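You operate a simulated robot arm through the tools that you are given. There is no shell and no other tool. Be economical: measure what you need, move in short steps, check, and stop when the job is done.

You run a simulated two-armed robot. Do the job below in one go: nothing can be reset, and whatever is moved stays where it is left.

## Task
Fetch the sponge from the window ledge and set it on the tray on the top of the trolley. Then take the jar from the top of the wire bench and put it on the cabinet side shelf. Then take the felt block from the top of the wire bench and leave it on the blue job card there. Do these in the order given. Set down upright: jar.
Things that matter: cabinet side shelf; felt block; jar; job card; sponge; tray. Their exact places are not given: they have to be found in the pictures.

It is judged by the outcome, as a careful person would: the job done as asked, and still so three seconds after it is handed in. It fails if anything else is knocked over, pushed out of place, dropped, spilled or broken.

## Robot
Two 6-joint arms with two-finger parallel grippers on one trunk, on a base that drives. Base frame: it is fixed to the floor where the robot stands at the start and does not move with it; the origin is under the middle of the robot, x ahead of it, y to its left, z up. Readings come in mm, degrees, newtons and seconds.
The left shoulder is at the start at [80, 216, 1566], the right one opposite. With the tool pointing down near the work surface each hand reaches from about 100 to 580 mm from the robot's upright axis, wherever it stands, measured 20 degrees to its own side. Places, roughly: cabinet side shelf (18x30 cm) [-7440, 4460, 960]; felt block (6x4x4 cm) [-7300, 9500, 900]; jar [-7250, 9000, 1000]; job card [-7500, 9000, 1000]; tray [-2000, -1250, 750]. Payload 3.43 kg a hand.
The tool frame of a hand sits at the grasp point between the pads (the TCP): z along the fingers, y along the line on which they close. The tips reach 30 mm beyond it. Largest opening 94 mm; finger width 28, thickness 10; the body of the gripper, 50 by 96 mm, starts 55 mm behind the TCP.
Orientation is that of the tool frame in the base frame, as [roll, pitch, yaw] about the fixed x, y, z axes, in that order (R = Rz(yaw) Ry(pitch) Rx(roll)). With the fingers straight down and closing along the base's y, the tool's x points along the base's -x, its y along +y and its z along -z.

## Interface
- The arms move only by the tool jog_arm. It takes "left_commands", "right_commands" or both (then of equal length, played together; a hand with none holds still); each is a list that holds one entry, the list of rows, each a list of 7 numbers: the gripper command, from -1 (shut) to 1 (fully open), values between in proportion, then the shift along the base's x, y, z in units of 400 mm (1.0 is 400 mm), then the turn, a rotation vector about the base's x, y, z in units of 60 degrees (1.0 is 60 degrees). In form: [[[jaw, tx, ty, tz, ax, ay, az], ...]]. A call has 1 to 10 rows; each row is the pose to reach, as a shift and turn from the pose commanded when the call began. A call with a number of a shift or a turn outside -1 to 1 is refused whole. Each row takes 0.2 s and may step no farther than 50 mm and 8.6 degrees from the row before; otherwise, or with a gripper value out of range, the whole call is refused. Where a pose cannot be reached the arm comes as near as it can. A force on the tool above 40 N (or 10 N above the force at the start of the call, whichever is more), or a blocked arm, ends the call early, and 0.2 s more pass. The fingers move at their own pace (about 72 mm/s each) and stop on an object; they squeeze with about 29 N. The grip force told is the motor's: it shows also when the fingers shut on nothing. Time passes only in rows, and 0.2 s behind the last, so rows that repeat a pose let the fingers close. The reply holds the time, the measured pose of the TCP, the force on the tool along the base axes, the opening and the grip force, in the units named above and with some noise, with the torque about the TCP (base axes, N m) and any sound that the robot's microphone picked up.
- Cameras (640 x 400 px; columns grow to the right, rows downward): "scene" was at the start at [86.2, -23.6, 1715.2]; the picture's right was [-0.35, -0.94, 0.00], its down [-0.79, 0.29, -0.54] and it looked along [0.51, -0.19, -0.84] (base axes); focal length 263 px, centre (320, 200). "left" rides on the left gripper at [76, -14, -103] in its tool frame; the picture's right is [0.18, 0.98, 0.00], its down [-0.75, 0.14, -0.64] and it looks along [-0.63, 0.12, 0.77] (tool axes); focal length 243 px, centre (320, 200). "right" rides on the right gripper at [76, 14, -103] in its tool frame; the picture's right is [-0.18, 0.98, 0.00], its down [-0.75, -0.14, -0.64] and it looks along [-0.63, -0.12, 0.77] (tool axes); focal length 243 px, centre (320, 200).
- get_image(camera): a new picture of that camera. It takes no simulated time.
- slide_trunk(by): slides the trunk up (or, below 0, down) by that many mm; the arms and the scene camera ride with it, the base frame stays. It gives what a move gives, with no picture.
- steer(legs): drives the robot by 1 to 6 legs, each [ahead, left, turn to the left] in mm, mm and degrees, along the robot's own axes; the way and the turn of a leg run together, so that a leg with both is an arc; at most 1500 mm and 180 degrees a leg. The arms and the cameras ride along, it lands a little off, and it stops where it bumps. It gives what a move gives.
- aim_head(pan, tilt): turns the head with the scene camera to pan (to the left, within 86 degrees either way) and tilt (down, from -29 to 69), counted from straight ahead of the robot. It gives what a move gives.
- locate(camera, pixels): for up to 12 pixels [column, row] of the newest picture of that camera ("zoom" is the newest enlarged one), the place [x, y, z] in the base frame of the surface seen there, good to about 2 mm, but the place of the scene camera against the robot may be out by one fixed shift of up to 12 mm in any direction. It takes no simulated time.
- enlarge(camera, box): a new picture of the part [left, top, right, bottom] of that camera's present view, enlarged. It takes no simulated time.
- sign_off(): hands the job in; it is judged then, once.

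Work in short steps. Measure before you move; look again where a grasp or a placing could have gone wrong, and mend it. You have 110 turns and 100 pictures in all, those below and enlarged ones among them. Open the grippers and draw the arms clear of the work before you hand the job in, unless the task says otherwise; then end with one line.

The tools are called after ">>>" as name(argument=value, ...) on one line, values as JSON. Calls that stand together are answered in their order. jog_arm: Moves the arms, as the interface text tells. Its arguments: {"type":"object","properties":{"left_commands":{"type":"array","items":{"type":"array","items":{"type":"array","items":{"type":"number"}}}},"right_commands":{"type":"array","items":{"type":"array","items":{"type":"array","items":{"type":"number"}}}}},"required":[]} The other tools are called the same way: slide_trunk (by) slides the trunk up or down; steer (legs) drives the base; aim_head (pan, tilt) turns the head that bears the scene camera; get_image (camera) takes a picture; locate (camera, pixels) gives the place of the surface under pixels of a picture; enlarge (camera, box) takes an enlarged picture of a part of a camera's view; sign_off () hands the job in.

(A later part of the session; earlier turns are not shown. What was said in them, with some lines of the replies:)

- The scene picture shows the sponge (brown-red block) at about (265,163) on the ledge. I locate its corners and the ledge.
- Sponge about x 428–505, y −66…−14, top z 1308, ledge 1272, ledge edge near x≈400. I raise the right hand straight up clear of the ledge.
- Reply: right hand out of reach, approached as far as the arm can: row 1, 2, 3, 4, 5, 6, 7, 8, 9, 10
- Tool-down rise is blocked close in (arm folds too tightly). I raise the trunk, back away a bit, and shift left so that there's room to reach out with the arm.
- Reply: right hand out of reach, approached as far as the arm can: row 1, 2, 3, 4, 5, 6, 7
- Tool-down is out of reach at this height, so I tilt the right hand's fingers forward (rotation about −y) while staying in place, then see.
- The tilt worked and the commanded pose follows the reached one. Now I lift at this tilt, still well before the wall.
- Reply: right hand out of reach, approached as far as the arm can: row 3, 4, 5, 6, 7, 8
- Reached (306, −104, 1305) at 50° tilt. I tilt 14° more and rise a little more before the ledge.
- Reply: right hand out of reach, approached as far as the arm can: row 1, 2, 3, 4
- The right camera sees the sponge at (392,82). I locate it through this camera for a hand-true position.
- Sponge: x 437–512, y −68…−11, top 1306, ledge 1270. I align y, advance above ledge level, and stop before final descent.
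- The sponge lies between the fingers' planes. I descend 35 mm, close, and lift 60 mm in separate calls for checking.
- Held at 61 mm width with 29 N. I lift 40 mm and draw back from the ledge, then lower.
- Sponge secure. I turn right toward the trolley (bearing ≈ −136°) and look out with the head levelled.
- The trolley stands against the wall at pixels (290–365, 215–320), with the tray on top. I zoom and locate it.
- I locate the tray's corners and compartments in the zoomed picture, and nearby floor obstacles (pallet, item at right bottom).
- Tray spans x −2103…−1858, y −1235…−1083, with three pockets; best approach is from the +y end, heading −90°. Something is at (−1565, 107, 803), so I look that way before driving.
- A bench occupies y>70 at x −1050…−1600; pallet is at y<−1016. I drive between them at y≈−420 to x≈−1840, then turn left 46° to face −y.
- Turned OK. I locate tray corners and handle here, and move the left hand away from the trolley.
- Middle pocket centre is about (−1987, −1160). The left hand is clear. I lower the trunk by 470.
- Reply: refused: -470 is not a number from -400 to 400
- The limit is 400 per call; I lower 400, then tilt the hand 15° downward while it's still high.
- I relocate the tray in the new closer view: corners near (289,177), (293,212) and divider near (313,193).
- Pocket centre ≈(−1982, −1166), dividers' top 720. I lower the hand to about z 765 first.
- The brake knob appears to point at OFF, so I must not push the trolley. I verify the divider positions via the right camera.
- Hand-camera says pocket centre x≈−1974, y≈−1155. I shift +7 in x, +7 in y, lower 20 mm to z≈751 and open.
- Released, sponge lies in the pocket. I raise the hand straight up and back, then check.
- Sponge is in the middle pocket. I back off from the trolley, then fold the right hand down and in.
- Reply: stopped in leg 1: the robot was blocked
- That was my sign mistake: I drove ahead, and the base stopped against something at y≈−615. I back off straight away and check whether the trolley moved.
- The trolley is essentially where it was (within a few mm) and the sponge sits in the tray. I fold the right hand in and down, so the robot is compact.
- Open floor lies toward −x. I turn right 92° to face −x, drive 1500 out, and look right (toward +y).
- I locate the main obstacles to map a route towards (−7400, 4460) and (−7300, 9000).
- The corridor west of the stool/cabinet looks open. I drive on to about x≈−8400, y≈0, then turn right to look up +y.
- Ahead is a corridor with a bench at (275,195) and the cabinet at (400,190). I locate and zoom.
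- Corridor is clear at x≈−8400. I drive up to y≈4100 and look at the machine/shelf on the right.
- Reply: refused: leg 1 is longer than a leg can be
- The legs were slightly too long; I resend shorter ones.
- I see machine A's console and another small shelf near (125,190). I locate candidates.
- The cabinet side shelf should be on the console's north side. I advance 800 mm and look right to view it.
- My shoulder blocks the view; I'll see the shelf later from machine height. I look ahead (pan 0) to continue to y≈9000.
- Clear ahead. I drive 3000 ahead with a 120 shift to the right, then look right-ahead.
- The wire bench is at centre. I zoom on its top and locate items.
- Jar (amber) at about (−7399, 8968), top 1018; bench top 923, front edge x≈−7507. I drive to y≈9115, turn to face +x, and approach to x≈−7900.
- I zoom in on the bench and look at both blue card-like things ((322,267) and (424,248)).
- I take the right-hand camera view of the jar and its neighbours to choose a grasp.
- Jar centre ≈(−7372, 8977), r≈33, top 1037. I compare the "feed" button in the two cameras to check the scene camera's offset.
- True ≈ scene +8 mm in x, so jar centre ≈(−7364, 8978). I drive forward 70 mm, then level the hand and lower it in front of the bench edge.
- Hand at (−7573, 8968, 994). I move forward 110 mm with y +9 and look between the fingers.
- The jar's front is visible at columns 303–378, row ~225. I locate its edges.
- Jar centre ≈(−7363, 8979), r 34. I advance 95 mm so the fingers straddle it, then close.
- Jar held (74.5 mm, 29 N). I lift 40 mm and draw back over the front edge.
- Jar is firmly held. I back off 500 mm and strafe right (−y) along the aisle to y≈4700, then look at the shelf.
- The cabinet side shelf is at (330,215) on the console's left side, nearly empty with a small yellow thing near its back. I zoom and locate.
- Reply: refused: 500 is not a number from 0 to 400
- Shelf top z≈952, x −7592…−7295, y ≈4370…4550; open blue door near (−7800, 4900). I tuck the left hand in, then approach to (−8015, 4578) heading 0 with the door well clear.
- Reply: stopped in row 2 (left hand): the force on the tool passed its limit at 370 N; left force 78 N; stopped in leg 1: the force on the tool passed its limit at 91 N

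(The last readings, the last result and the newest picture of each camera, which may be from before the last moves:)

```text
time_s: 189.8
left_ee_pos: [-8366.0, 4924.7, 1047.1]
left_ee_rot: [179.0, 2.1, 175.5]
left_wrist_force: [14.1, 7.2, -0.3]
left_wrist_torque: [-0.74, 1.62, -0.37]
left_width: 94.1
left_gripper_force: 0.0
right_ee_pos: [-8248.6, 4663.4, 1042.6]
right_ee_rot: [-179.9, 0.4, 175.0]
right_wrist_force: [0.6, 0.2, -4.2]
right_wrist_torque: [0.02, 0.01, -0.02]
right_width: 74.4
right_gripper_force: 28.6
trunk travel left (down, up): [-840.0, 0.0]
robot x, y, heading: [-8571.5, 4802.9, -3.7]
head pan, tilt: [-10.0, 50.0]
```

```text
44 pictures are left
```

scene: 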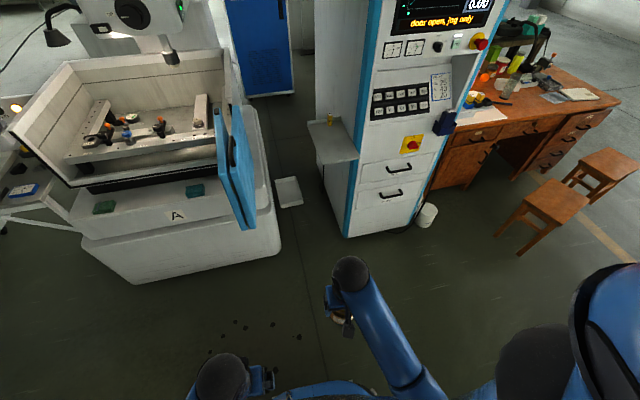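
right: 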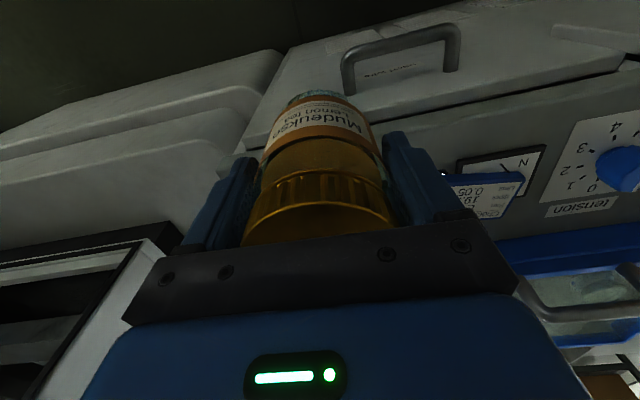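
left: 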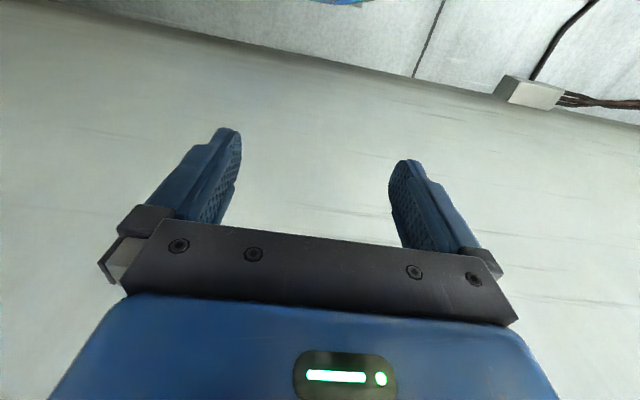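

The left hand pressed against the robot's own body; I move it forward/outward to free it.

>>> jog_arm(left_commands=[[[1, 0.1, 0.03, 0, 0, 0, 0], [1, 0.18, 0.03, 0, 0, 0, 0]]])

>>> steer(legs=[[0, 0, 3.7], [520, -224, 0]])

>>> get_image(camera="scene")

```text
time_s: 190.4
left_ee_pos: [-8293.8, 4939.2, 1047.0]
left_ee_rot: [179.1, 2.1, 175.5]
left_wrist_force: [1.3, 0.1, -0.2]
left_wrist_torque: [0.0, 0.02, -0.02]
left_width: 94.1
left_gripper_force: 0.0
right_ee_pos: [-8246.8, 4662.4, 1041.8]
right_ee_rot: [-180.0, 0.3, 175.2]
right_wrist_force: [0.7, 0.2, -4.8]
right_wrist_torque: [0.01, 0.04, -0.06]
right_width: 74.4
right_gripper_force: 29.2
trunk travel left (down, up): [-840.0, 0.0]
robot x, y, heading: [-8567.9, 4801.1, -3.9]
head pan, tilt: [-10.0, 50.0]
```

```text
time_s: 194.1
left_ee_pos: [-7785.2, 4722.0, 1048.0]
left_ee_rot: [179.2, 2.4, 179.4]
left_wrist_force: [-0.3, 0.5, 0.4]
left_wrist_torque: [-0.03, 0.0, 0.03]
left_width: 93.9
left_gripper_force: 0.1
right_ee_pos: [-7719.3, 4449.2, 1041.9]
right_ee_rot: [179.9, 0.5, 178.9]
right_wrist_force: [-0.5, 0.2, -3.6]
right_wrist_torque: [0.03, 0.01, 0.01]
right_width: 74.2
right_gripper_force: 29.3
trunk travel left (down, up): [-840.0, 0.0]
robot x, y, heading: [-8045.3, 4567.0, 0.1]
head pan, tilt: [-10.0, 50.0]
```

```text
43 pictures are left
```

scene: 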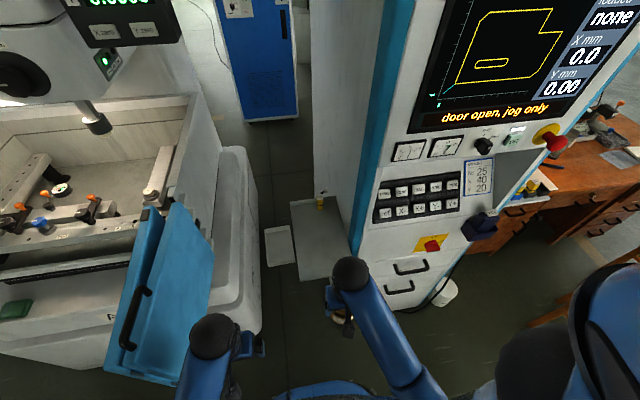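

I relocate the shelf corners from here: (291,200), (346,197), (300,280), (352,262).

>>> locate(camera="scene", pixels=[[293, 206], [300, 278], [325, 279], [325, 240], [345, 235], [310, 240], [320, 204], [327, 262], [115, 365], [185, 382], [356, 220]])

>>> enlarge(camera="scene", box=[260, 180, 400, 330])

>>> get_image(camera="right")

```text
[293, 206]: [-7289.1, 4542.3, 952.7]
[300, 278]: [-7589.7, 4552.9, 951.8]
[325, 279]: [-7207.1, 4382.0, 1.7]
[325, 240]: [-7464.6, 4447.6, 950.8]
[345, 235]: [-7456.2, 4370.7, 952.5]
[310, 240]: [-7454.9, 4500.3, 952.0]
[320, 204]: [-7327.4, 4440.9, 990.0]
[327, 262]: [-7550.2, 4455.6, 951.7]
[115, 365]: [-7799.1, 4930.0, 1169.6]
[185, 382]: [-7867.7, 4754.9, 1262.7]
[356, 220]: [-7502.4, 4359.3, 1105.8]
```

```text
2.67 times, centred on (330, 255) of scene
```

zoom: 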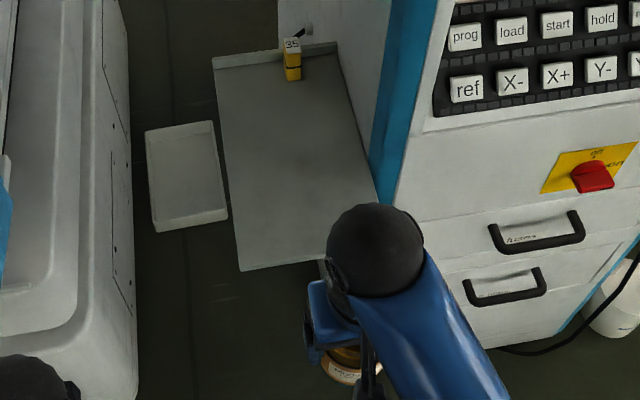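

```text
41 pictures are left
```

right: 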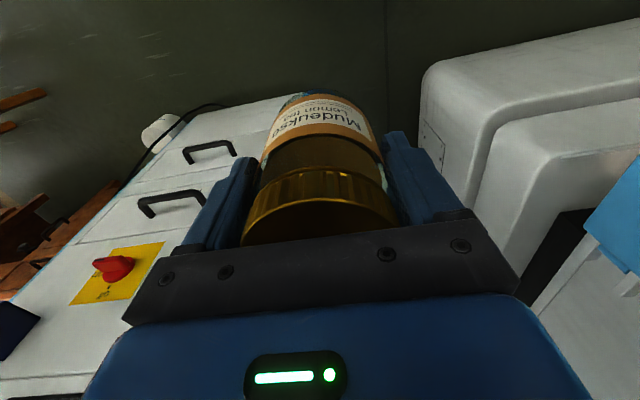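

Shelf confirmed (true x ≈ −7582…−7282, y 4370…4552, z ≈950). I move the jar forward to x≈−7525, y≈4461 at travel height, then check.

>>> jog_arm(right_commands=[[[-1, 0.1, 0.01, -0.01, 0, 0, 0], [-1, 0.2, 0.02, -0.015, 0, 0, 0], [-1, 0.3, 0.03, -0.015, 0, 0, 0], [-1, 0.4, 0.03, -0.015, 0, 0, 0], [-1, 0.485, 0.03, -0.015, 0, 0, 0]]])

>>> get_image(camera="right")

>>> get_image(camera="scene")

```text
time_s: 195.3
left_ee_pos: [-7782.7, 4720.9, 1046.1]
left_ee_rot: [179.1, 2.2, 179.4]
left_wrist_force: [0.0, 0.6, 0.0]
left_wrist_torque: [-0.01, 0.03, -0.02]
left_width: 94.1
left_gripper_force: 0.1
right_ee_pos: [-7522.7, 4459.7, 1033.9]
right_ee_rot: [-179.9, 0.2, 178.9]
right_wrist_force: [1.2, -0.2, -4.3]
right_wrist_torque: [0.0, 0.05, -0.01]
right_width: 74.4
right_gripper_force: 29.1
trunk travel left (down, up): [-840.0, 0.0]
robot x, y, heading: [-8047.1, 4561.3, 0.2]
head pan, tilt: [-10.0, 50.0]
```

```text
40 pictures are left
```

right: 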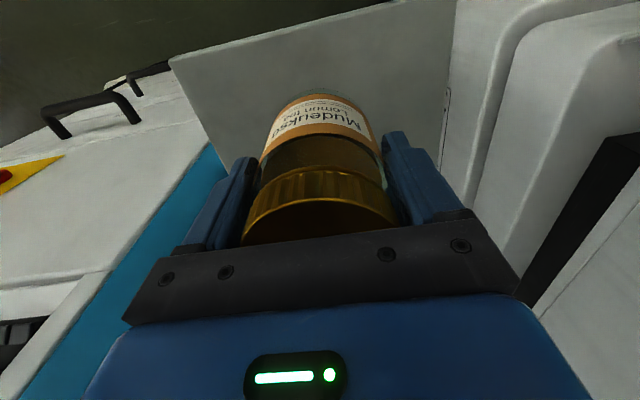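

```text
39 pictures are left
```

scene: 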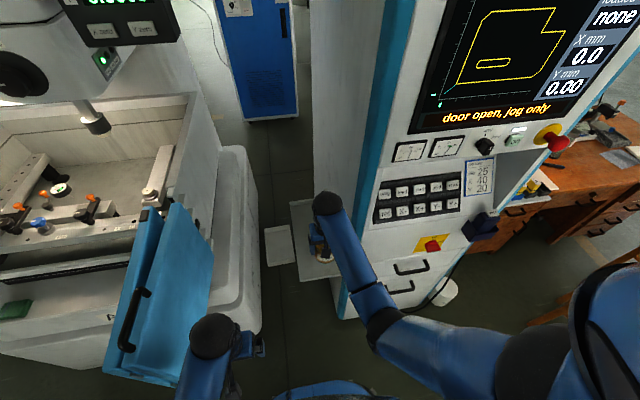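

Jar is over the shelf. I check shelf height and front edge with the right camera.

>>> locate(camera="right", pixels=[[175, 60], [385, 8], [250, 100], [400, 60], [430, 100], [240, 130], [320, 98]])

```text
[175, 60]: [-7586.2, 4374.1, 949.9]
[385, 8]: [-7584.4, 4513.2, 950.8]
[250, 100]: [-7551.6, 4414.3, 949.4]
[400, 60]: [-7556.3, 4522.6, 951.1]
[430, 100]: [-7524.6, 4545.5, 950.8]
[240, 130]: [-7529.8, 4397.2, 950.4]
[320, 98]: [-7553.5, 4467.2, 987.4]
```

Shelf at z 950; jar bottom is 70 mm below TCP, so I lower ~13 mm to z≈1021 and open.

>>> jog_arm(right_commands=[[[-1, 0, 0, -0.015, 0, 0, 0], [-1, 0, 0, -0.03, 0, 0, 0], [-1, 0, 0, -0.033, 0, 0, 0], [-1, 0, 0, -0.033, 0, 0, 0]]])

```text
time_s: 196.3
left_ee_pos: [-7784.0, 4721.4, 1045.7]
left_ee_rot: [179.0, 2.2, 179.4]
left_wrist_force: [-0.1, -0.5, 0.6]
left_wrist_torque: [0.01, -0.01, 0.0]
left_width: 94.0
left_gripper_force: 0.0
right_ee_pos: [-7525.6, 4459.9, 1022.2]
right_ee_rot: [-180.0, 0.5, 179.0]
right_wrist_force: [-0.8, 0.0, 1.7]
right_wrist_torque: [-0.01, 0.17, -0.01]
right_width: 74.3
right_gripper_force: 29.4
trunk travel left (down, up): [-840.0, 0.0]
robot x, y, heading: [-8046.4, 4563.3, 0.1]
head pan, tilt: [-10.0, 50.0]
```

Contact felt (load went from −4 to +1.7 N). I open and wait, then draw straight back.

>>> jog_arm(right_commands=[[[0.8, 0, 0, 0, 0, 0, 0], [1, 0, 0, 0, 0, 0, 0], [1, 0, 0, 0, 0, 0, 0], [1, -0.05, 0, 0, 0, 0, 0], [1, -0.15, 0, 0, 0, 0, 0], [1, -0.25, 0, 0, 0, 0, 0], [1, -0.35, 0, 0, 0, 0, 0], [1, -0.45, 0, 0, 0, 0, 0]]])

>>> enlarge(camera="scene", box=[240, 160, 400, 320])

```text
time_s: 198.1
left_ee_pos: [-7786.0, 4721.2, 1047.1]
left_ee_rot: [179.0, 2.3, 179.4]
left_wrist_force: [-0.2, -0.3, 0.1]
left_wrist_torque: [0.02, -0.03, 0.02]
left_width: 94.1
left_gripper_force: 0.0
right_ee_pos: [-7705.6, 4463.6, 1023.5]
right_ee_rot: [179.9, 0.5, 179.1]
right_wrist_force: [0.1, -0.2, 0.0]
right_wrist_torque: [-0.02, -0.02, -0.02]
right_width: 94.0
right_gripper_force: 0.2
trunk travel left (down, up): [-840.0, 0.0]
robot x, y, heading: [-8044.6, 4565.8, -0.0]
head pan, tilt: [-10.0, 50.0]
```

```text
2.50 times, centred on (320, 240) of scene
```

zoom: 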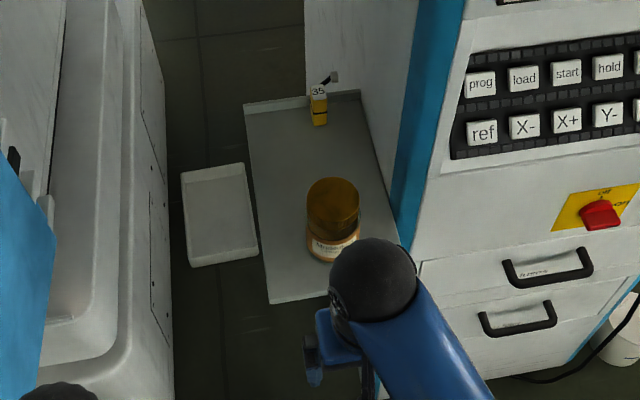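

Jar stands upright on the shelf. I back off and strafe left back up the aisle to the wire bench.

>>> steer(legs=[[-480, 0, 0], [0, 1490, 0], [0, 1490, 0], [0, 1490, 0], [0, 500, 0]])

>>> aim_head(pan=0, tilt=45)

>>> get_image(camera="scene")

```text
time_s: 224.2
left_ee_pos: [-8327.6, 9653.7, 1047.9]
left_ee_rot: [178.9, 2.1, 179.2]
left_wrist_force: [-0.7, -1.2, 0.1]
left_wrist_torque: [-0.03, -0.02, -0.02]
left_width: 94.3
left_gripper_force: 0.0
right_ee_pos: [-8246.2, 9397.3, 1022.7]
right_ee_rot: [179.9, 0.4, 178.9]
right_wrist_force: [0.3, 0.1, 0.3]
right_wrist_torque: [0.0, 0.03, -0.02]
right_width: 93.9
right_gripper_force: 0.1
trunk travel left (down, up): [-840.0, 0.0]
robot x, y, heading: [-8592.3, 9502.7, -0.0]
head pan, tilt: [-10.0, 50.0]
```

```text
time_s: 224.9
left_ee_pos: [-8329.7, 9654.9, 1048.0]
left_ee_rot: [179.0, 2.2, 179.3]
left_wrist_force: [-0.2, -0.4, 0.0]
left_wrist_torque: [0.0, 0.02, 0.02]
left_width: 93.9
left_gripper_force: 0.2
right_ee_pos: [-8247.1, 9396.7, 1021.4]
right_ee_rot: [-179.9, 0.4, 178.8]
right_wrist_force: [-1.1, 0.0, 0.5]
right_wrist_torque: [-0.02, -0.03, 0.02]
right_width: 94.2
right_gripper_force: 0.0
trunk travel left (down, up): [-840.0, 0.0]
robot x, y, heading: [-8590.8, 9505.2, -0.0]
head pan, tilt: [0.0, 45.0]
```

```text
37 pictures are left
```

scene: 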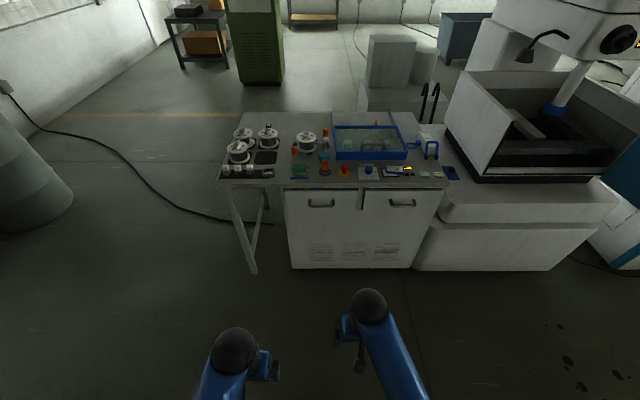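

I drive forward to x≈−7950 and y≈9560 to look closely at the blocks.

>>> steer(legs=[[640, 60, 0]])

>>> aim_head(pan=-5, tilt=50)

>>> get_image(camera="scene")

>>> enlarge(camera="scene", box=[250, 200, 346, 260])

```text
time_s: 228.5
left_ee_pos: [-7699.0, 9707.1, 1048.1]
left_ee_rot: [178.9, 2.2, 178.7]
left_wrist_force: [0.2, 0.0, 0.1]
left_wrist_torque: [0.0, 0.01, 0.01]
left_width: 93.8
left_gripper_force: 0.0
right_ee_pos: [-7621.3, 9447.4, 1023.0]
right_ee_rot: [-180.0, 0.5, 178.4]
right_wrist_force: [-0.5, 0.3, 0.3]
right_wrist_torque: [-0.01, -0.02, 0.01]
right_width: 93.9
right_gripper_force: 0.0
trunk travel left (down, up): [-840.0, 0.0]
robot x, y, heading: [-7960.0, 9553.5, -0.9]
head pan, tilt: [0.0, 45.0]
```

```text
time_s: 229.1
left_ee_pos: [-7699.7, 9706.7, 1047.4]
left_ee_rot: [179.0, 2.3, 178.7]
left_wrist_force: [0.7, 0.7, 0.8]
left_wrist_torque: [0.01, -0.01, 0.0]
left_width: 93.9
left_gripper_force: 0.0
right_ee_pos: [-7621.2, 9447.6, 1023.3]
right_ee_rot: [180.0, 0.5, 178.3]
right_wrist_force: [-0.1, -0.2, 0.8]
right_wrist_torque: [-0.03, 0.01, -0.01]
right_width: 94.1
right_gripper_force: 0.2
trunk travel left (down, up): [-840.0, 0.0]
robot x, y, heading: [-7963.3, 9552.9, -0.8]
head pan, tilt: [-5.0, 50.0]
```

```text
36 pictures are left
```

scene: 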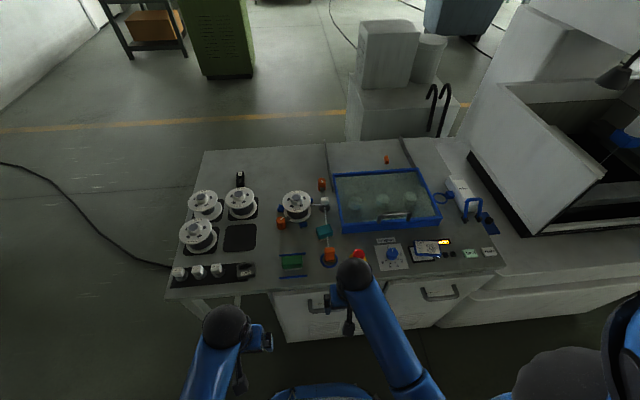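

```text
6.67 times, centred on (298, 230) of scene
```

zoom: 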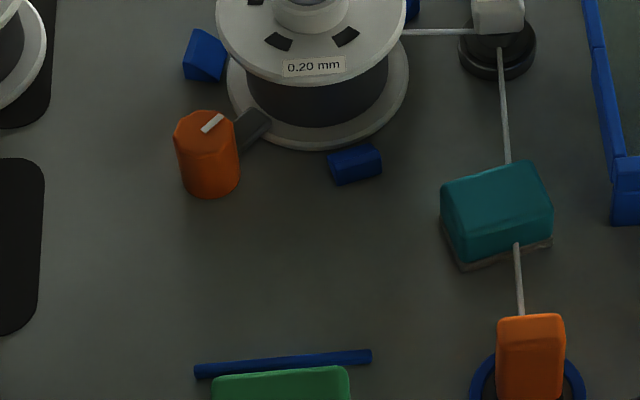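

Teal block sits over the wire; the green one lies between blue lines. I measure both.

>>> locate(camera="zoom", pixels=[[443, 195], [533, 165], [550, 222], [463, 255], [463, 268], [552, 242], [495, 210], [440, 235], [518, 290], [507, 140]])

>>> enlarge(camera="scene", box=[265, 235, 361, 295])

```text
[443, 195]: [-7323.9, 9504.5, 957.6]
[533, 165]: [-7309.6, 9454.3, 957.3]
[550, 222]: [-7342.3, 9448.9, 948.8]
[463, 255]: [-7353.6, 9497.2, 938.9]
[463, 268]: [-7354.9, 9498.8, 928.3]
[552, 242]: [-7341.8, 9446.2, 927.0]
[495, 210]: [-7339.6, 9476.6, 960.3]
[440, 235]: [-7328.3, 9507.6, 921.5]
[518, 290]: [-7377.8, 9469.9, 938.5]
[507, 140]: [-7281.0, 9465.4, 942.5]
```

```text
6.67 times, centred on (313, 265) of scene
```

zoom: 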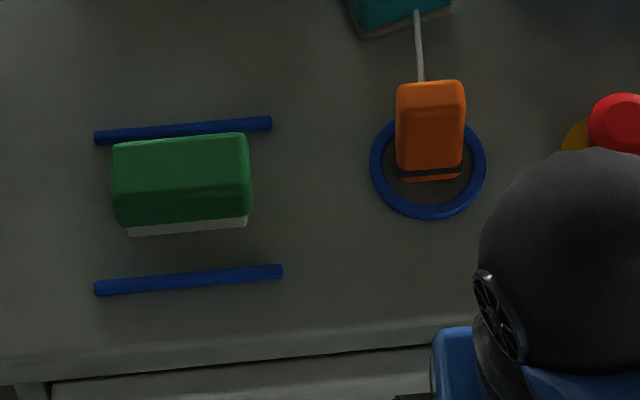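

>>> locate(camera="zoom", pixels=[[115, 150], [245, 140], [250, 205], [118, 220], [130, 232], [245, 222], [180, 180], [430, 115], [400, 90], [462, 165]])

```text
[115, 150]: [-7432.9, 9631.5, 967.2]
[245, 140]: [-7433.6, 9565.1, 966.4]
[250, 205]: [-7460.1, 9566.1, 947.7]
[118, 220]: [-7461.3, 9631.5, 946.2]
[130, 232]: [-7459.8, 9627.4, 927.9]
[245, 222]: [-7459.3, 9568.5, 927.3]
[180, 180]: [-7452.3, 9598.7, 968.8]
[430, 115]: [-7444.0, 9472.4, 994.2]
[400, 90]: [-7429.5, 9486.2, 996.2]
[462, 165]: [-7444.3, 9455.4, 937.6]
```

Matching size and rough place, the felt block is the teal one: centre ≈(−7332+8, 9477), long axis ~14° off y, top 960. I check the neighbours' heights around it.

>>> steer(legs=[[120, 38, 0.8]])

>>> get_image(camera="scene")

>>> enlarge(camera="scene", box=[260, 190, 370, 270])

```text
time_s: 230.4
left_ee_pos: [-7580.6, 9747.6, 1048.1]
left_ee_rot: [179.1, 2.5, 179.4]
left_wrist_force: [-0.3, 0.4, -0.3]
left_wrist_torque: [0.01, -0.03, 0.01]
left_width: 93.9
left_gripper_force: 0.0
right_ee_pos: [-7499.5, 9490.4, 1022.7]
right_ee_rot: [179.9, 0.6, 179.1]
right_wrist_force: [0.4, 0.2, 0.0]
right_wrist_torque: [0.07, -0.01, -0.01]
right_width: 93.9
right_gripper_force: 0.1
trunk travel left (down, up): [-840.0, 0.0]
robot x, y, heading: [-7840.0, 9594.6, 0.1]
head pan, tilt: [-5.0, 50.0]
```

```text
33 pictures are left
```

scene: 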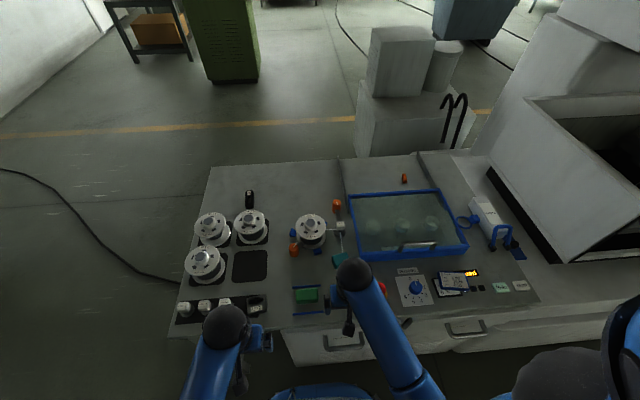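

```text
5.00 times, centred on (315, 230) of scene
```

zoom: 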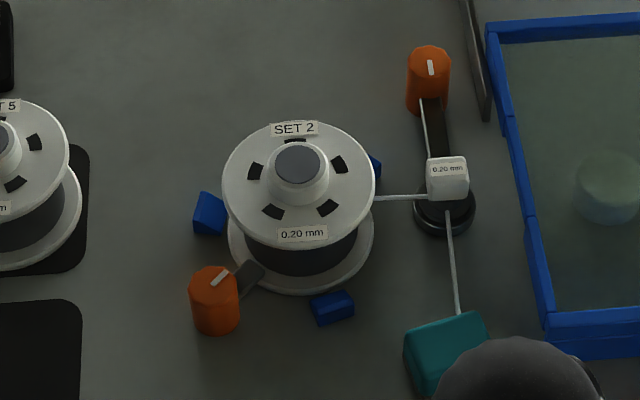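

The hand is just before the orange handle (top 997), so I raise before going forward. First I measure the neighbours.

>>> locate(camera="zoom", pixels=[[297, 165], [370, 195], [448, 180], [350, 270], [548, 340], [335, 300], [430, 350], [405, 345], [480, 315], [455, 270]])

>>> jog_arm(right_commands=[[[1, 0, 0, 0.04, 0, 0, 0], [1, 0, 0, 0.08, 0, 0, 0]]])

>>> get_image(camera="right")

```text
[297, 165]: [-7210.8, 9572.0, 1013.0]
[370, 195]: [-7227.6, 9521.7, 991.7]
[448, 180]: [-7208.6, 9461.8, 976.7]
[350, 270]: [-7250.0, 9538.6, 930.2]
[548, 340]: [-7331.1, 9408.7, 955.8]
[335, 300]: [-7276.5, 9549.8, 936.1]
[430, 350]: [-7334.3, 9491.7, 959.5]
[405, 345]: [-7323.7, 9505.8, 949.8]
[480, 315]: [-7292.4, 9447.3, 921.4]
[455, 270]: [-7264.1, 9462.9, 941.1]
```

```text
time_s: 231.0
left_ee_pos: [-7579.2, 9748.9, 1047.4]
left_ee_rot: [179.0, 2.4, 179.5]
left_wrist_force: [-0.7, 0.3, 0.9]
left_wrist_torque: [-0.02, 0.0, 0.05]
left_width: 94.0
left_gripper_force: 0.0
right_ee_pos: [-7497.4, 9488.7, 1044.4]
right_ee_rot: [179.9, 0.7, 178.9]
right_wrist_force: [-0.4, 0.8, 0.1]
right_wrist_torque: [-0.01, -0.01, 0.0]
right_width: 93.7
right_gripper_force: 0.1
right hand out of reach, approached as far as the arm can: row 2
trunk travel left (down, up): [-840.0, 0.0]
robot x, y, heading: [-7837.4, 9594.2, -0.1]
head pan, tilt: [-5.0, 50.0]
```

```text
31 pictures are left
```

right: 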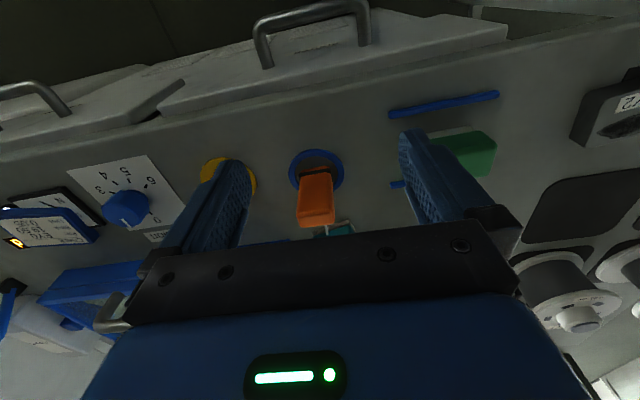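

Clear heights confirmed. I move forward over the orange handle at z 1044 while yawing +14°, narrowing jaws to ~80 mm.

>>> jog_arm(right_commands=[[[0.7, 0.08, -0.01, 0, 0, 0, 0.12], [0.7, 0.16, -0.02, 0, 0, 0, 0.233], [0.7, 0.24, -0.028, 0, 0, 0, 0.233]]])

>>> get_image(camera="right")

```text
time_s: 231.8
left_ee_pos: [-7576.4, 9748.9, 1047.1]
left_ee_rot: [179.0, 2.2, 179.4]
left_wrist_force: [-1.1, -0.5, 0.3]
left_wrist_torque: [0.01, 0.01, 0.0]
left_width: 94.2
left_gripper_force: 0.2
right_ee_pos: [-7399.8, 9479.6, 1044.0]
right_ee_rot: [-180.0, 0.4, -166.9]
right_wrist_force: [0.6, -0.3, 0.6]
right_wrist_torque: [-0.01, -0.01, 0.01]
right_width: 79.8
right_gripper_force: 0.1
trunk travel left (down, up): [-840.0, 0.0]
robot x, y, heading: [-7838.6, 9594.0, 0.1]
head pan, tilt: [-5.0, 50.0]
```

```text
30 pictures are left
```

right: 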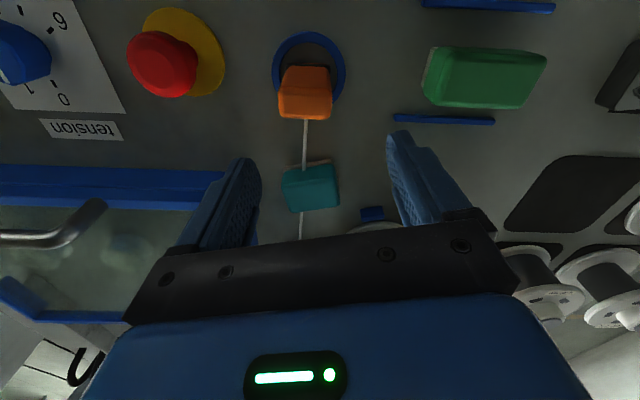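

The teal block is visible at (312,188), nicely parallel to the jaws. I locate it accurately.

>>> locate(camera="right", pixels=[[283, 172], [334, 166], [340, 208], [288, 212], [312, 190], [278, 195], [345, 190], [222, 200], [330, 161], [285, 168], [372, 213]])

```text
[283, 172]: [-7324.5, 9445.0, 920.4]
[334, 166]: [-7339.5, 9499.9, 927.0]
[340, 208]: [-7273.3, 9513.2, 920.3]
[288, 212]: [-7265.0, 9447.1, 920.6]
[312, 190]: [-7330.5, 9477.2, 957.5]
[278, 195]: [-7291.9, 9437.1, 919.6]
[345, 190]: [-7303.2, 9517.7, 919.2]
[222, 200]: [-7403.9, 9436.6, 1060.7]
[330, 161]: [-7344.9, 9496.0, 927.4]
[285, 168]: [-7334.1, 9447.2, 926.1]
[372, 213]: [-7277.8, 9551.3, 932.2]
```

Block centre ≈(−7321, 9476). I move above it, then descend to z≈955.

>>> jog_arm(right_commands=[[[0.7, 0.1, -0.005, 0, 0, 0, 0], [0.7, 0.197, -0.009, 0, 0, 0, 0], [0.7, 0.197, -0.009, -0.07, 0, 0, 0], [0.7, 0.197, -0.009, -0.14, 0, 0, 0]]])

>>> get_image(camera="right")

```text
time_s: 232.8
left_ee_pos: [-7579.0, 9748.9, 1047.7]
left_ee_rot: [179.1, 2.2, 179.5]
left_wrist_force: [-0.3, -0.3, -0.1]
left_wrist_torque: [-0.01, -0.03, -0.05]
left_width: 93.9
left_gripper_force: 0.1
right_ee_pos: [-7321.8, 9476.7, 988.0]
right_ee_rot: [-180.0, 0.4, -166.9]
right_wrist_force: [0.5, -0.6, 0.3]
right_wrist_torque: [-0.04, 0.0, -0.01]
right_width: 79.6
right_gripper_force: 0.0
trunk travel left (down, up): [-840.0, 0.0]
robot x, y, heading: [-7837.9, 9595.1, -0.2]
head pan, tilt: [-5.0, 50.0]
```

```text
29 pictures are left
```

right: 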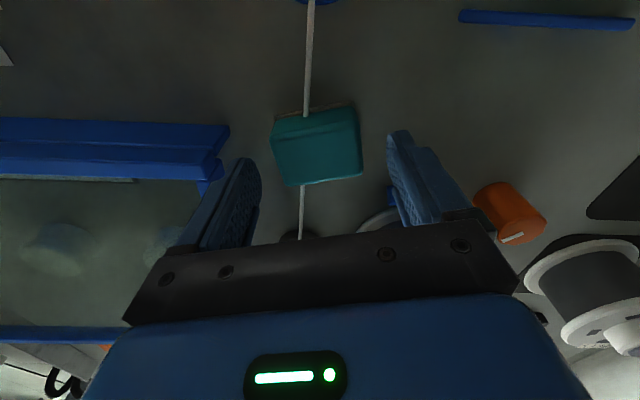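

Block centred between the jaws. I descend 33 mm and close.

>>> jog_arm(right_commands=[[[0.7, 0, 0, -0.05, 0, 0, 0], [0.7, 0, 0, -0.0825, 0, 0, 0], [-1, 0, 0, -0.0825, 0, 0, 0], [-1, 0, 0, -0.0825, 0, 0, 0], [-1, 0, 0, -0.0825, 0, 0, 0]]])

>>> get_image(camera="right")

```text
time_s: 234.0
left_ee_pos: [-7577.1, 9749.5, 1047.0]
left_ee_rot: [179.0, 2.2, 179.4]
left_wrist_force: [1.0, -0.9, 0.6]
left_wrist_torque: [0.0, 0.0, -0.04]
left_width: 94.1
left_gripper_force: 0.0
right_ee_pos: [-7320.5, 9476.8, 956.6]
right_ee_rot: [179.9, 0.3, -167.1]
right_wrist_force: [-0.5, -1.1, 2.3]
right_wrist_torque: [-0.07, -0.05, -0.01]
right_width: 59.7
right_gripper_force: 29.2
trunk travel left (down, up): [-840.0, 0.0]
robot x, y, heading: [-7835.5, 9594.5, 0.0]
head pan, tilt: [-5.0, 50.0]
```

```text
28 pictures are left
```

right: 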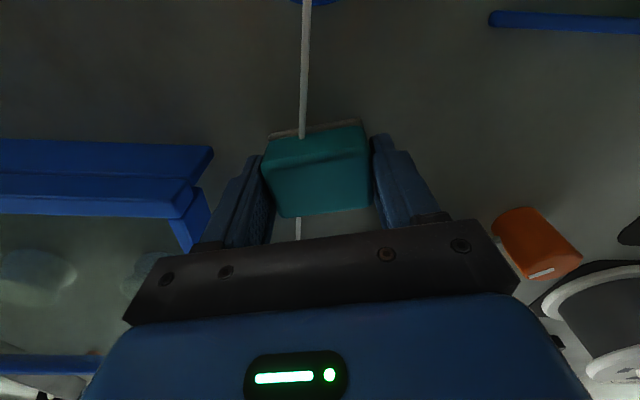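

59.7 mm wide — matches the 6 cm felt block. I lift slowly and watch for resistance from the wire.

>>> jog_arm(right_commands=[[[-1, 0, 0, 0.02, 0, 0, 0], [-1, 0, 0, 0.05, 0, 0, 0], [-1, 0, 0, 0.1, 0, 0, 0], [-1, 0, 0, 0.15, 0, 0, 0], [-1, 0, 0, 0.2, 0, 0, 0]]])

>>> get_image(camera="right")

```text
time_s: 235.2
left_ee_pos: [-7576.7, 9748.2, 1045.9]
left_ee_rot: [179.0, 2.2, 179.4]
left_wrist_force: [1.0, -0.7, 0.1]
left_wrist_torque: [0.01, 0.0, 0.0]
left_width: 94.0
left_gripper_force: 0.0
right_ee_pos: [-7318.7, 9477.4, 1035.7]
right_ee_rot: [-180.0, 0.3, -167.0]
right_wrist_force: [0.3, -0.9, -1.1]
right_wrist_torque: [-0.03, 0.0, 0.01]
right_width: 59.6
right_gripper_force: 29.7
trunk travel left (down, up): [-840.0, 0.0]
robot x, y, heading: [-7840.5, 9592.8, -0.1]
head pan, tilt: [-5.0, 50.0]
```

```text
27 pictures are left
```

right: 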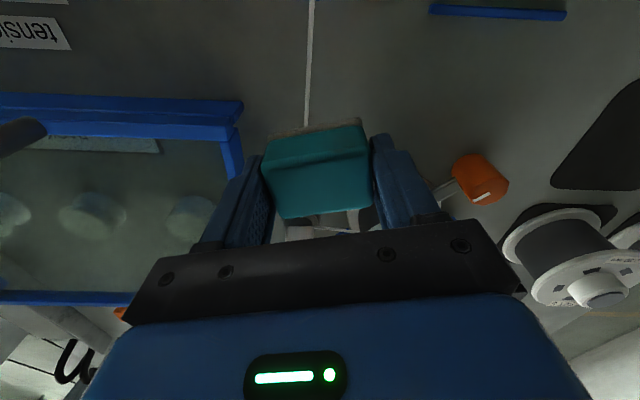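

Free of the wire. I raise slightly, pull back to x≈−7390, and strafe the base right 345 mm to bring the block near the job card.

>>> jog_arm(right_commands=[[[-1, 0, 0, 0.02, 0, 0, 0], [-1, -0.1, 0, 0.02, 0, 0, 0], [-1, -0.17, 0, 0.02, 0, 0, 0]]])

>>> steer(legs=[[0, -345, 0]])

>>> get_image(camera="right")

>>> get_image(camera="scene")

```text
time_s: 236.0
left_ee_pos: [-7578.3, 9749.8, 1047.8]
left_ee_rot: [179.0, 2.3, 179.4]
left_wrist_force: [0.1, 1.1, -0.1]
left_wrist_torque: [0.0, 0.01, 0.01]
left_width: 93.9
left_gripper_force: 0.1
right_ee_pos: [-7388.2, 9475.4, 1043.0]
right_ee_rot: [-180.0, 0.5, -167.1]
right_wrist_force: [1.2, 0.6, 0.0]
right_wrist_torque: [0.0, 0.01, -0.01]
right_width: 59.5
right_gripper_force: 28.9
trunk travel left (down, up): [-840.0, 0.0]
robot x, y, heading: [-7838.9, 9594.4, -0.0]
head pan, tilt: [-5.0, 50.0]
```

```text
time_s: 238.2
left_ee_pos: [-7577.2, 9425.6, 1046.9]
left_ee_rot: [179.2, 2.3, -179.9]
left_wrist_force: [-1.2, 0.1, -0.1]
left_wrist_torque: [-0.02, -0.03, 0.02]
left_width: 93.7
left_gripper_force: 0.1
right_ee_pos: [-7383.5, 9154.0, 1041.6]
right_ee_rot: [-179.9, 0.4, -166.1]
right_wrist_force: [1.0, 0.8, 0.4]
right_wrist_torque: [-0.02, 0.02, 0.0]
right_width: 59.5
right_gripper_force: 28.8
trunk travel left (down, up): [-840.0, 0.0]
robot x, y, heading: [-7835.8, 9260.5, 0.7]
head pan, tilt: [-5.0, 50.0]
```

```text
26 pictures are left
```

right: 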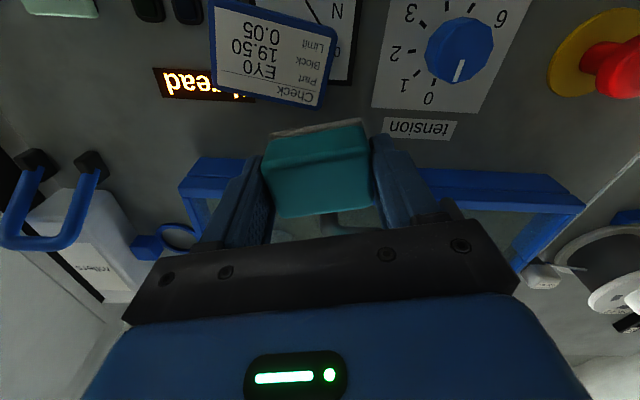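

```text
25 pictures are left
```

scene: 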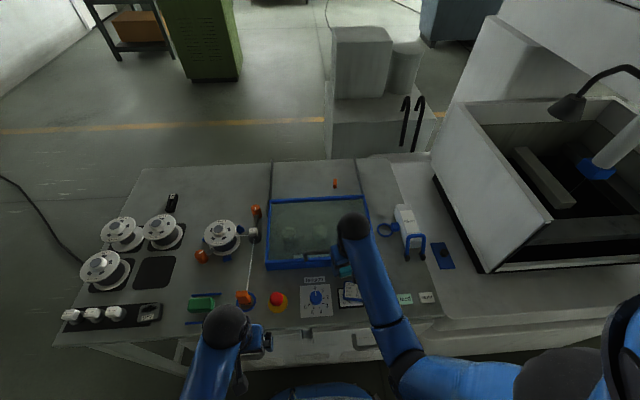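

The right camera now shows the job card at (270,45). I locate its corners.

>>> locate(camera="right", pixels=[[216, 82], [318, 104], [331, 26], [212, 10], [270, 50], [330, 68], [270, 92], [215, 45], [345, 78], [428, 128]])

```text
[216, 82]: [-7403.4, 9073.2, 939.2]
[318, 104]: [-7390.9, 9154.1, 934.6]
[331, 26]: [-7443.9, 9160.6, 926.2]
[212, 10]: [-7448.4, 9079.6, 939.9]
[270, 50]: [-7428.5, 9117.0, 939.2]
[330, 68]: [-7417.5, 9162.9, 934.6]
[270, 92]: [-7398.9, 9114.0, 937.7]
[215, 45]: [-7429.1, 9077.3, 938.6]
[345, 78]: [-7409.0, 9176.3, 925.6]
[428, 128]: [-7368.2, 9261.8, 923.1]
```

Card: top z≈939, centre ≈(−7425, 9117), axis ≈ −8.5° from y. I align yaw (−22°), move above it and lower to ~z 990.

>>> jog_arm(right_commands=[[[-1, -0.035, -0.03, 0, 0, 0, -0.12], [-1, -0.07, -0.06, 0, 0, 0, -0.24], [-1, -0.106, -0.095, -0.03, 0, 0, -0.37], [-1, -0.106, -0.095, -0.12, 0, 0, -0.37]]])

>>> get_image(camera="right")

>>> enlarge(camera="scene", box=[280, 230, 440, 330])

```text
time_s: 239.2
left_ee_pos: [-7577.6, 9420.6, 1047.1]
left_ee_rot: [179.0, 2.2, -179.7]
left_wrist_force: [-0.1, 0.1, 0.9]
left_wrist_torque: [0.01, 0.0, 0.02]
left_width: 94.0
left_gripper_force: 0.0
right_ee_pos: [-7427.0, 9115.3, 994.2]
right_ee_rot: [180.0, 0.4, 171.5]
right_wrist_force: [-0.3, -1.4, -0.3]
right_wrist_torque: [0.0, 0.01, 0.0]
right_width: 59.4
right_gripper_force: 29.1
trunk travel left (down, up): [-840.0, 0.0]
robot x, y, heading: [-7835.1, 9261.8, 0.7]
head pan, tilt: [-5.0, 50.0]
```

```text
24 pictures are left
```

right: 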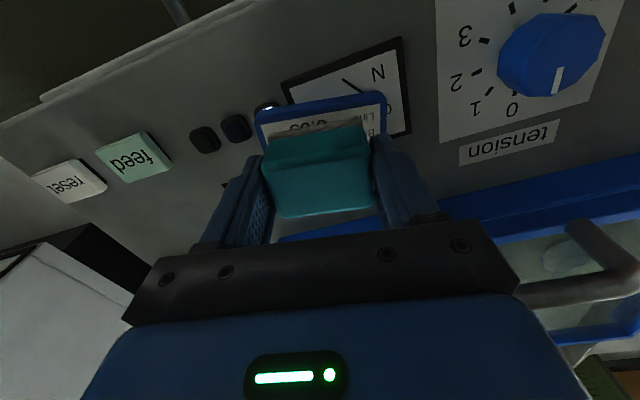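

```text
4.00 times, centred on (360, 280) of scene
```

zoom: 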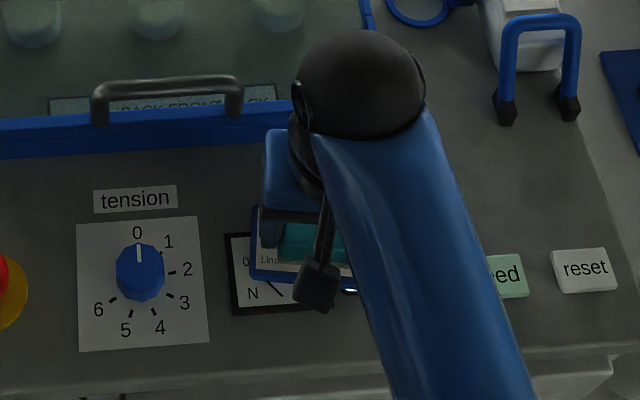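

Well aligned. I verify the card's front edge relative to the block before lowering.

>>> locate(camera="right", pixels=[[259, 112], [383, 97], [320, 108], [383, 125], [310, 140], [262, 130], [345, 112]])

```text
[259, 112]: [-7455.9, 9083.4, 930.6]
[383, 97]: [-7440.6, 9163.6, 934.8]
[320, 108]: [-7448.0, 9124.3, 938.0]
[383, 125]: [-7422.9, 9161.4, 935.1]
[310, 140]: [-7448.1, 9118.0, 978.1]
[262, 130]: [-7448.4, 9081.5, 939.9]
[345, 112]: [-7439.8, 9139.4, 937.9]
```

Card centre ≈(−7424, 9118). I nudge +3/+3, lower to z≈976 and check force before opening.

>>> jog_arm(right_commands=[[[-1, 0.007, 0.007, -0.025, 0, 0, 0], [-1, 0.007, 0.007, -0.04, 0, 0, 0], [-1, 0.007, 0.007, -0.045, 0, 0, 0], [-1, 0.007, 0.007, -0.045, 0, 0, 0]]])

>>> get_image(camera="right")

```text
time_s: 240.2
left_ee_pos: [-7576.8, 9422.4, 1047.9]
left_ee_rot: [179.0, 2.2, -179.7]
left_wrist_force: [0.2, -0.1, -0.1]
left_wrist_torque: [0.01, -0.01, 0.0]
left_width: 94.3
left_gripper_force: 0.0
right_ee_pos: [-7423.0, 9118.9, 976.2]
right_ee_rot: [180.0, 0.5, 171.7]
right_wrist_force: [0.3, -0.9, -0.3]
right_wrist_torque: [-0.02, 0.04, 0.01]
right_width: 59.5
right_gripper_force: 29.2
trunk travel left (down, up): [-840.0, 0.0]
robot x, y, heading: [-7835.1, 9261.2, 0.8]
head pan, tilt: [-5.0, 50.0]
```

```text
22 pictures are left
```

right: 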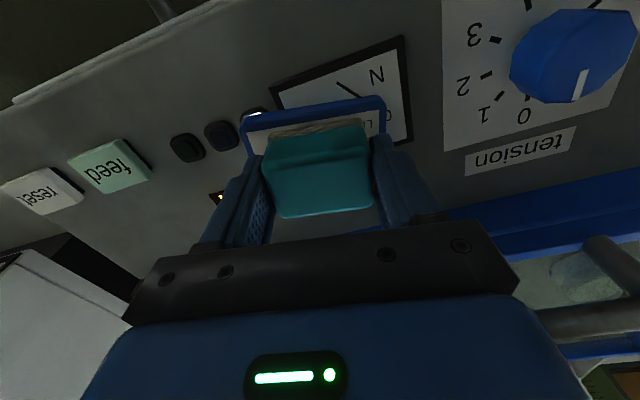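

No contact yet; I lower 3 mm more gently.

>>> jog_arm(right_commands=[[[-1, 0, 0, -0.003, 0, 0, 0], [-1, 0, 0, -0.006, 0, 0, 0], [-1, 0, 0, -0.006, 0, 0, 0]]])

```text
time_s: 241.0
left_ee_pos: [-7578.3, 9422.3, 1047.9]
left_ee_rot: [179.0, 2.2, -179.8]
left_wrist_force: [0.2, 0.2, 0.2]
left_wrist_torque: [0.03, -0.03, 0.01]
left_width: 94.2
left_gripper_force: 0.0
right_ee_pos: [-7422.2, 9117.9, 974.2]
right_ee_rot: [-180.0, 0.4, 171.6]
right_wrist_force: [-0.4, -0.9, 5.6]
right_wrist_torque: [-0.2, 0.13, 0.0]
right_width: 59.5
right_gripper_force: 28.9
trunk travel left (down, up): [-840.0, 0.0]
robot x, y, heading: [-7836.1, 9262.0, 0.7]
head pan, tilt: [-5.0, 50.0]
```

Contact (5.6 N up). I open the jaws and lift straight up.

>>> jog_arm(right_commands=[[[0.4, 0, 0, 0, 0, 0, 0], [0.7, 0, 0, 0, 0, 0, 0], [0.7, 0, 0, 0, 0, 0, 0], [0.7, 0, 0, 0.05, 0, 0, 0], [0.7, 0, 0, 0.12, 0, 0, 0], [0.7, 0, 0, 0.17, 0, 0, 0]]])

>>> get_image(camera="right")

```text
time_s: 242.4
left_ee_pos: [-7576.8, 9423.8, 1046.7]
left_ee_rot: [179.1, 2.2, -179.8]
left_wrist_force: [-0.6, -0.5, -0.1]
left_wrist_torque: [-0.01, -0.03, -0.03]
left_width: 93.9
left_gripper_force: 0.0
right_ee_pos: [-7425.0, 9120.0, 1042.6]
right_ee_rot: [-180.0, 0.3, 171.6]
right_wrist_force: [0.4, 0.6, 0.0]
right_wrist_torque: [-0.02, 0.0, -0.01]
right_width: 79.8
right_gripper_force: 0.1
trunk travel left (down, up): [-840.0, 0.0]
robot x, y, heading: [-7839.6, 9261.0, 0.4]
head pan, tilt: [-5.0, 50.0]
```

```text
21 pictures are left
```

right: 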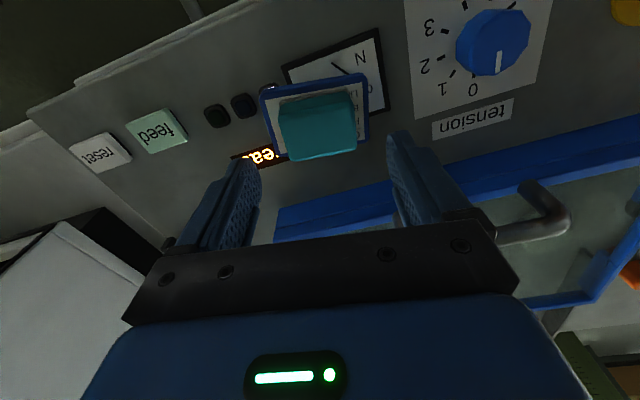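

The block sits squarely on the card. I withdraw the hand over the front edge, open fully, and drive back for a final look.

>>> jog_arm(right_commands=[[[0.7, -0.1, 0, 0, 0, 0, 0], [0.7, -0.2, 0, 0, 0, 0, 0], [1, -0.3, 0, 0, 0, 0, 0]]])

>>> steer(legs=[[-350, 0, 0]])

>>> enlarge(camera="scene", box=[200, 100, 456, 260])

```text
time_s: 243.2
left_ee_pos: [-7578.5, 9422.3, 1046.9]
left_ee_rot: [179.0, 2.3, -179.9]
left_wrist_force: [-0.7, -0.3, -0.1]
left_wrist_torque: [-0.02, 0.0, -0.01]
left_width: 94.1
left_gripper_force: 0.0
right_ee_pos: [-7548.2, 9119.6, 1040.0]
right_ee_rot: [-180.0, 0.4, 171.6]
right_wrist_force: [0.4, 0.1, -0.6]
right_wrist_torque: [-0.04, 0.01, 0.0]
right_width: 93.9
right_gripper_force: 0.1
trunk travel left (down, up): [-840.0, 0.0]
robot x, y, heading: [-7836.5, 9262.9, 0.9]
head pan, tilt: [-5.0, 50.0]
```

```text
time_s: 245.5
left_ee_pos: [-7926.0, 9418.5, 1046.0]
left_ee_rot: [179.0, 2.2, -179.0]
left_wrist_force: [-0.2, 0.3, 0.5]
left_wrist_torque: [0.01, 0.03, -0.01]
left_width: 94.3
left_gripper_force: 0.0
right_ee_pos: [-7890.7, 9115.2, 1039.1]
right_ee_rot: [-180.0, 0.3, 172.3]
right_wrist_force: [0.8, -0.1, -0.4]
right_wrist_torque: [0.02, 0.04, -0.01]
right_width: 94.2
right_gripper_force: 0.0
trunk travel left (down, up): [-840.0, 0.0]
robot x, y, heading: [-8189.2, 9258.3, 1.5]
head pan, tilt: [-5.0, 50.0]
```

```text
2.50 times, centred on (328, 180) of scene
```

zoom: 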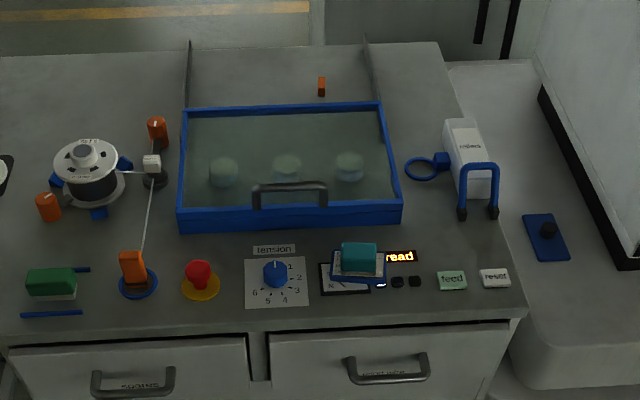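

The felt block rests on the blue job card, the rest of the bench is undisturbed, and the arms are clear with the grippers open. I hand the job in.

>>> sign_off()

```text
The job is handed in.
```

The sponge is in the trolley tray, the jar stands upright on the cabinet side shelf, and the felt block is on the blue job card; I also drove into the trolley once by mistake, and it shifted by no more than a few millimetres, with the sponge still in the tray.
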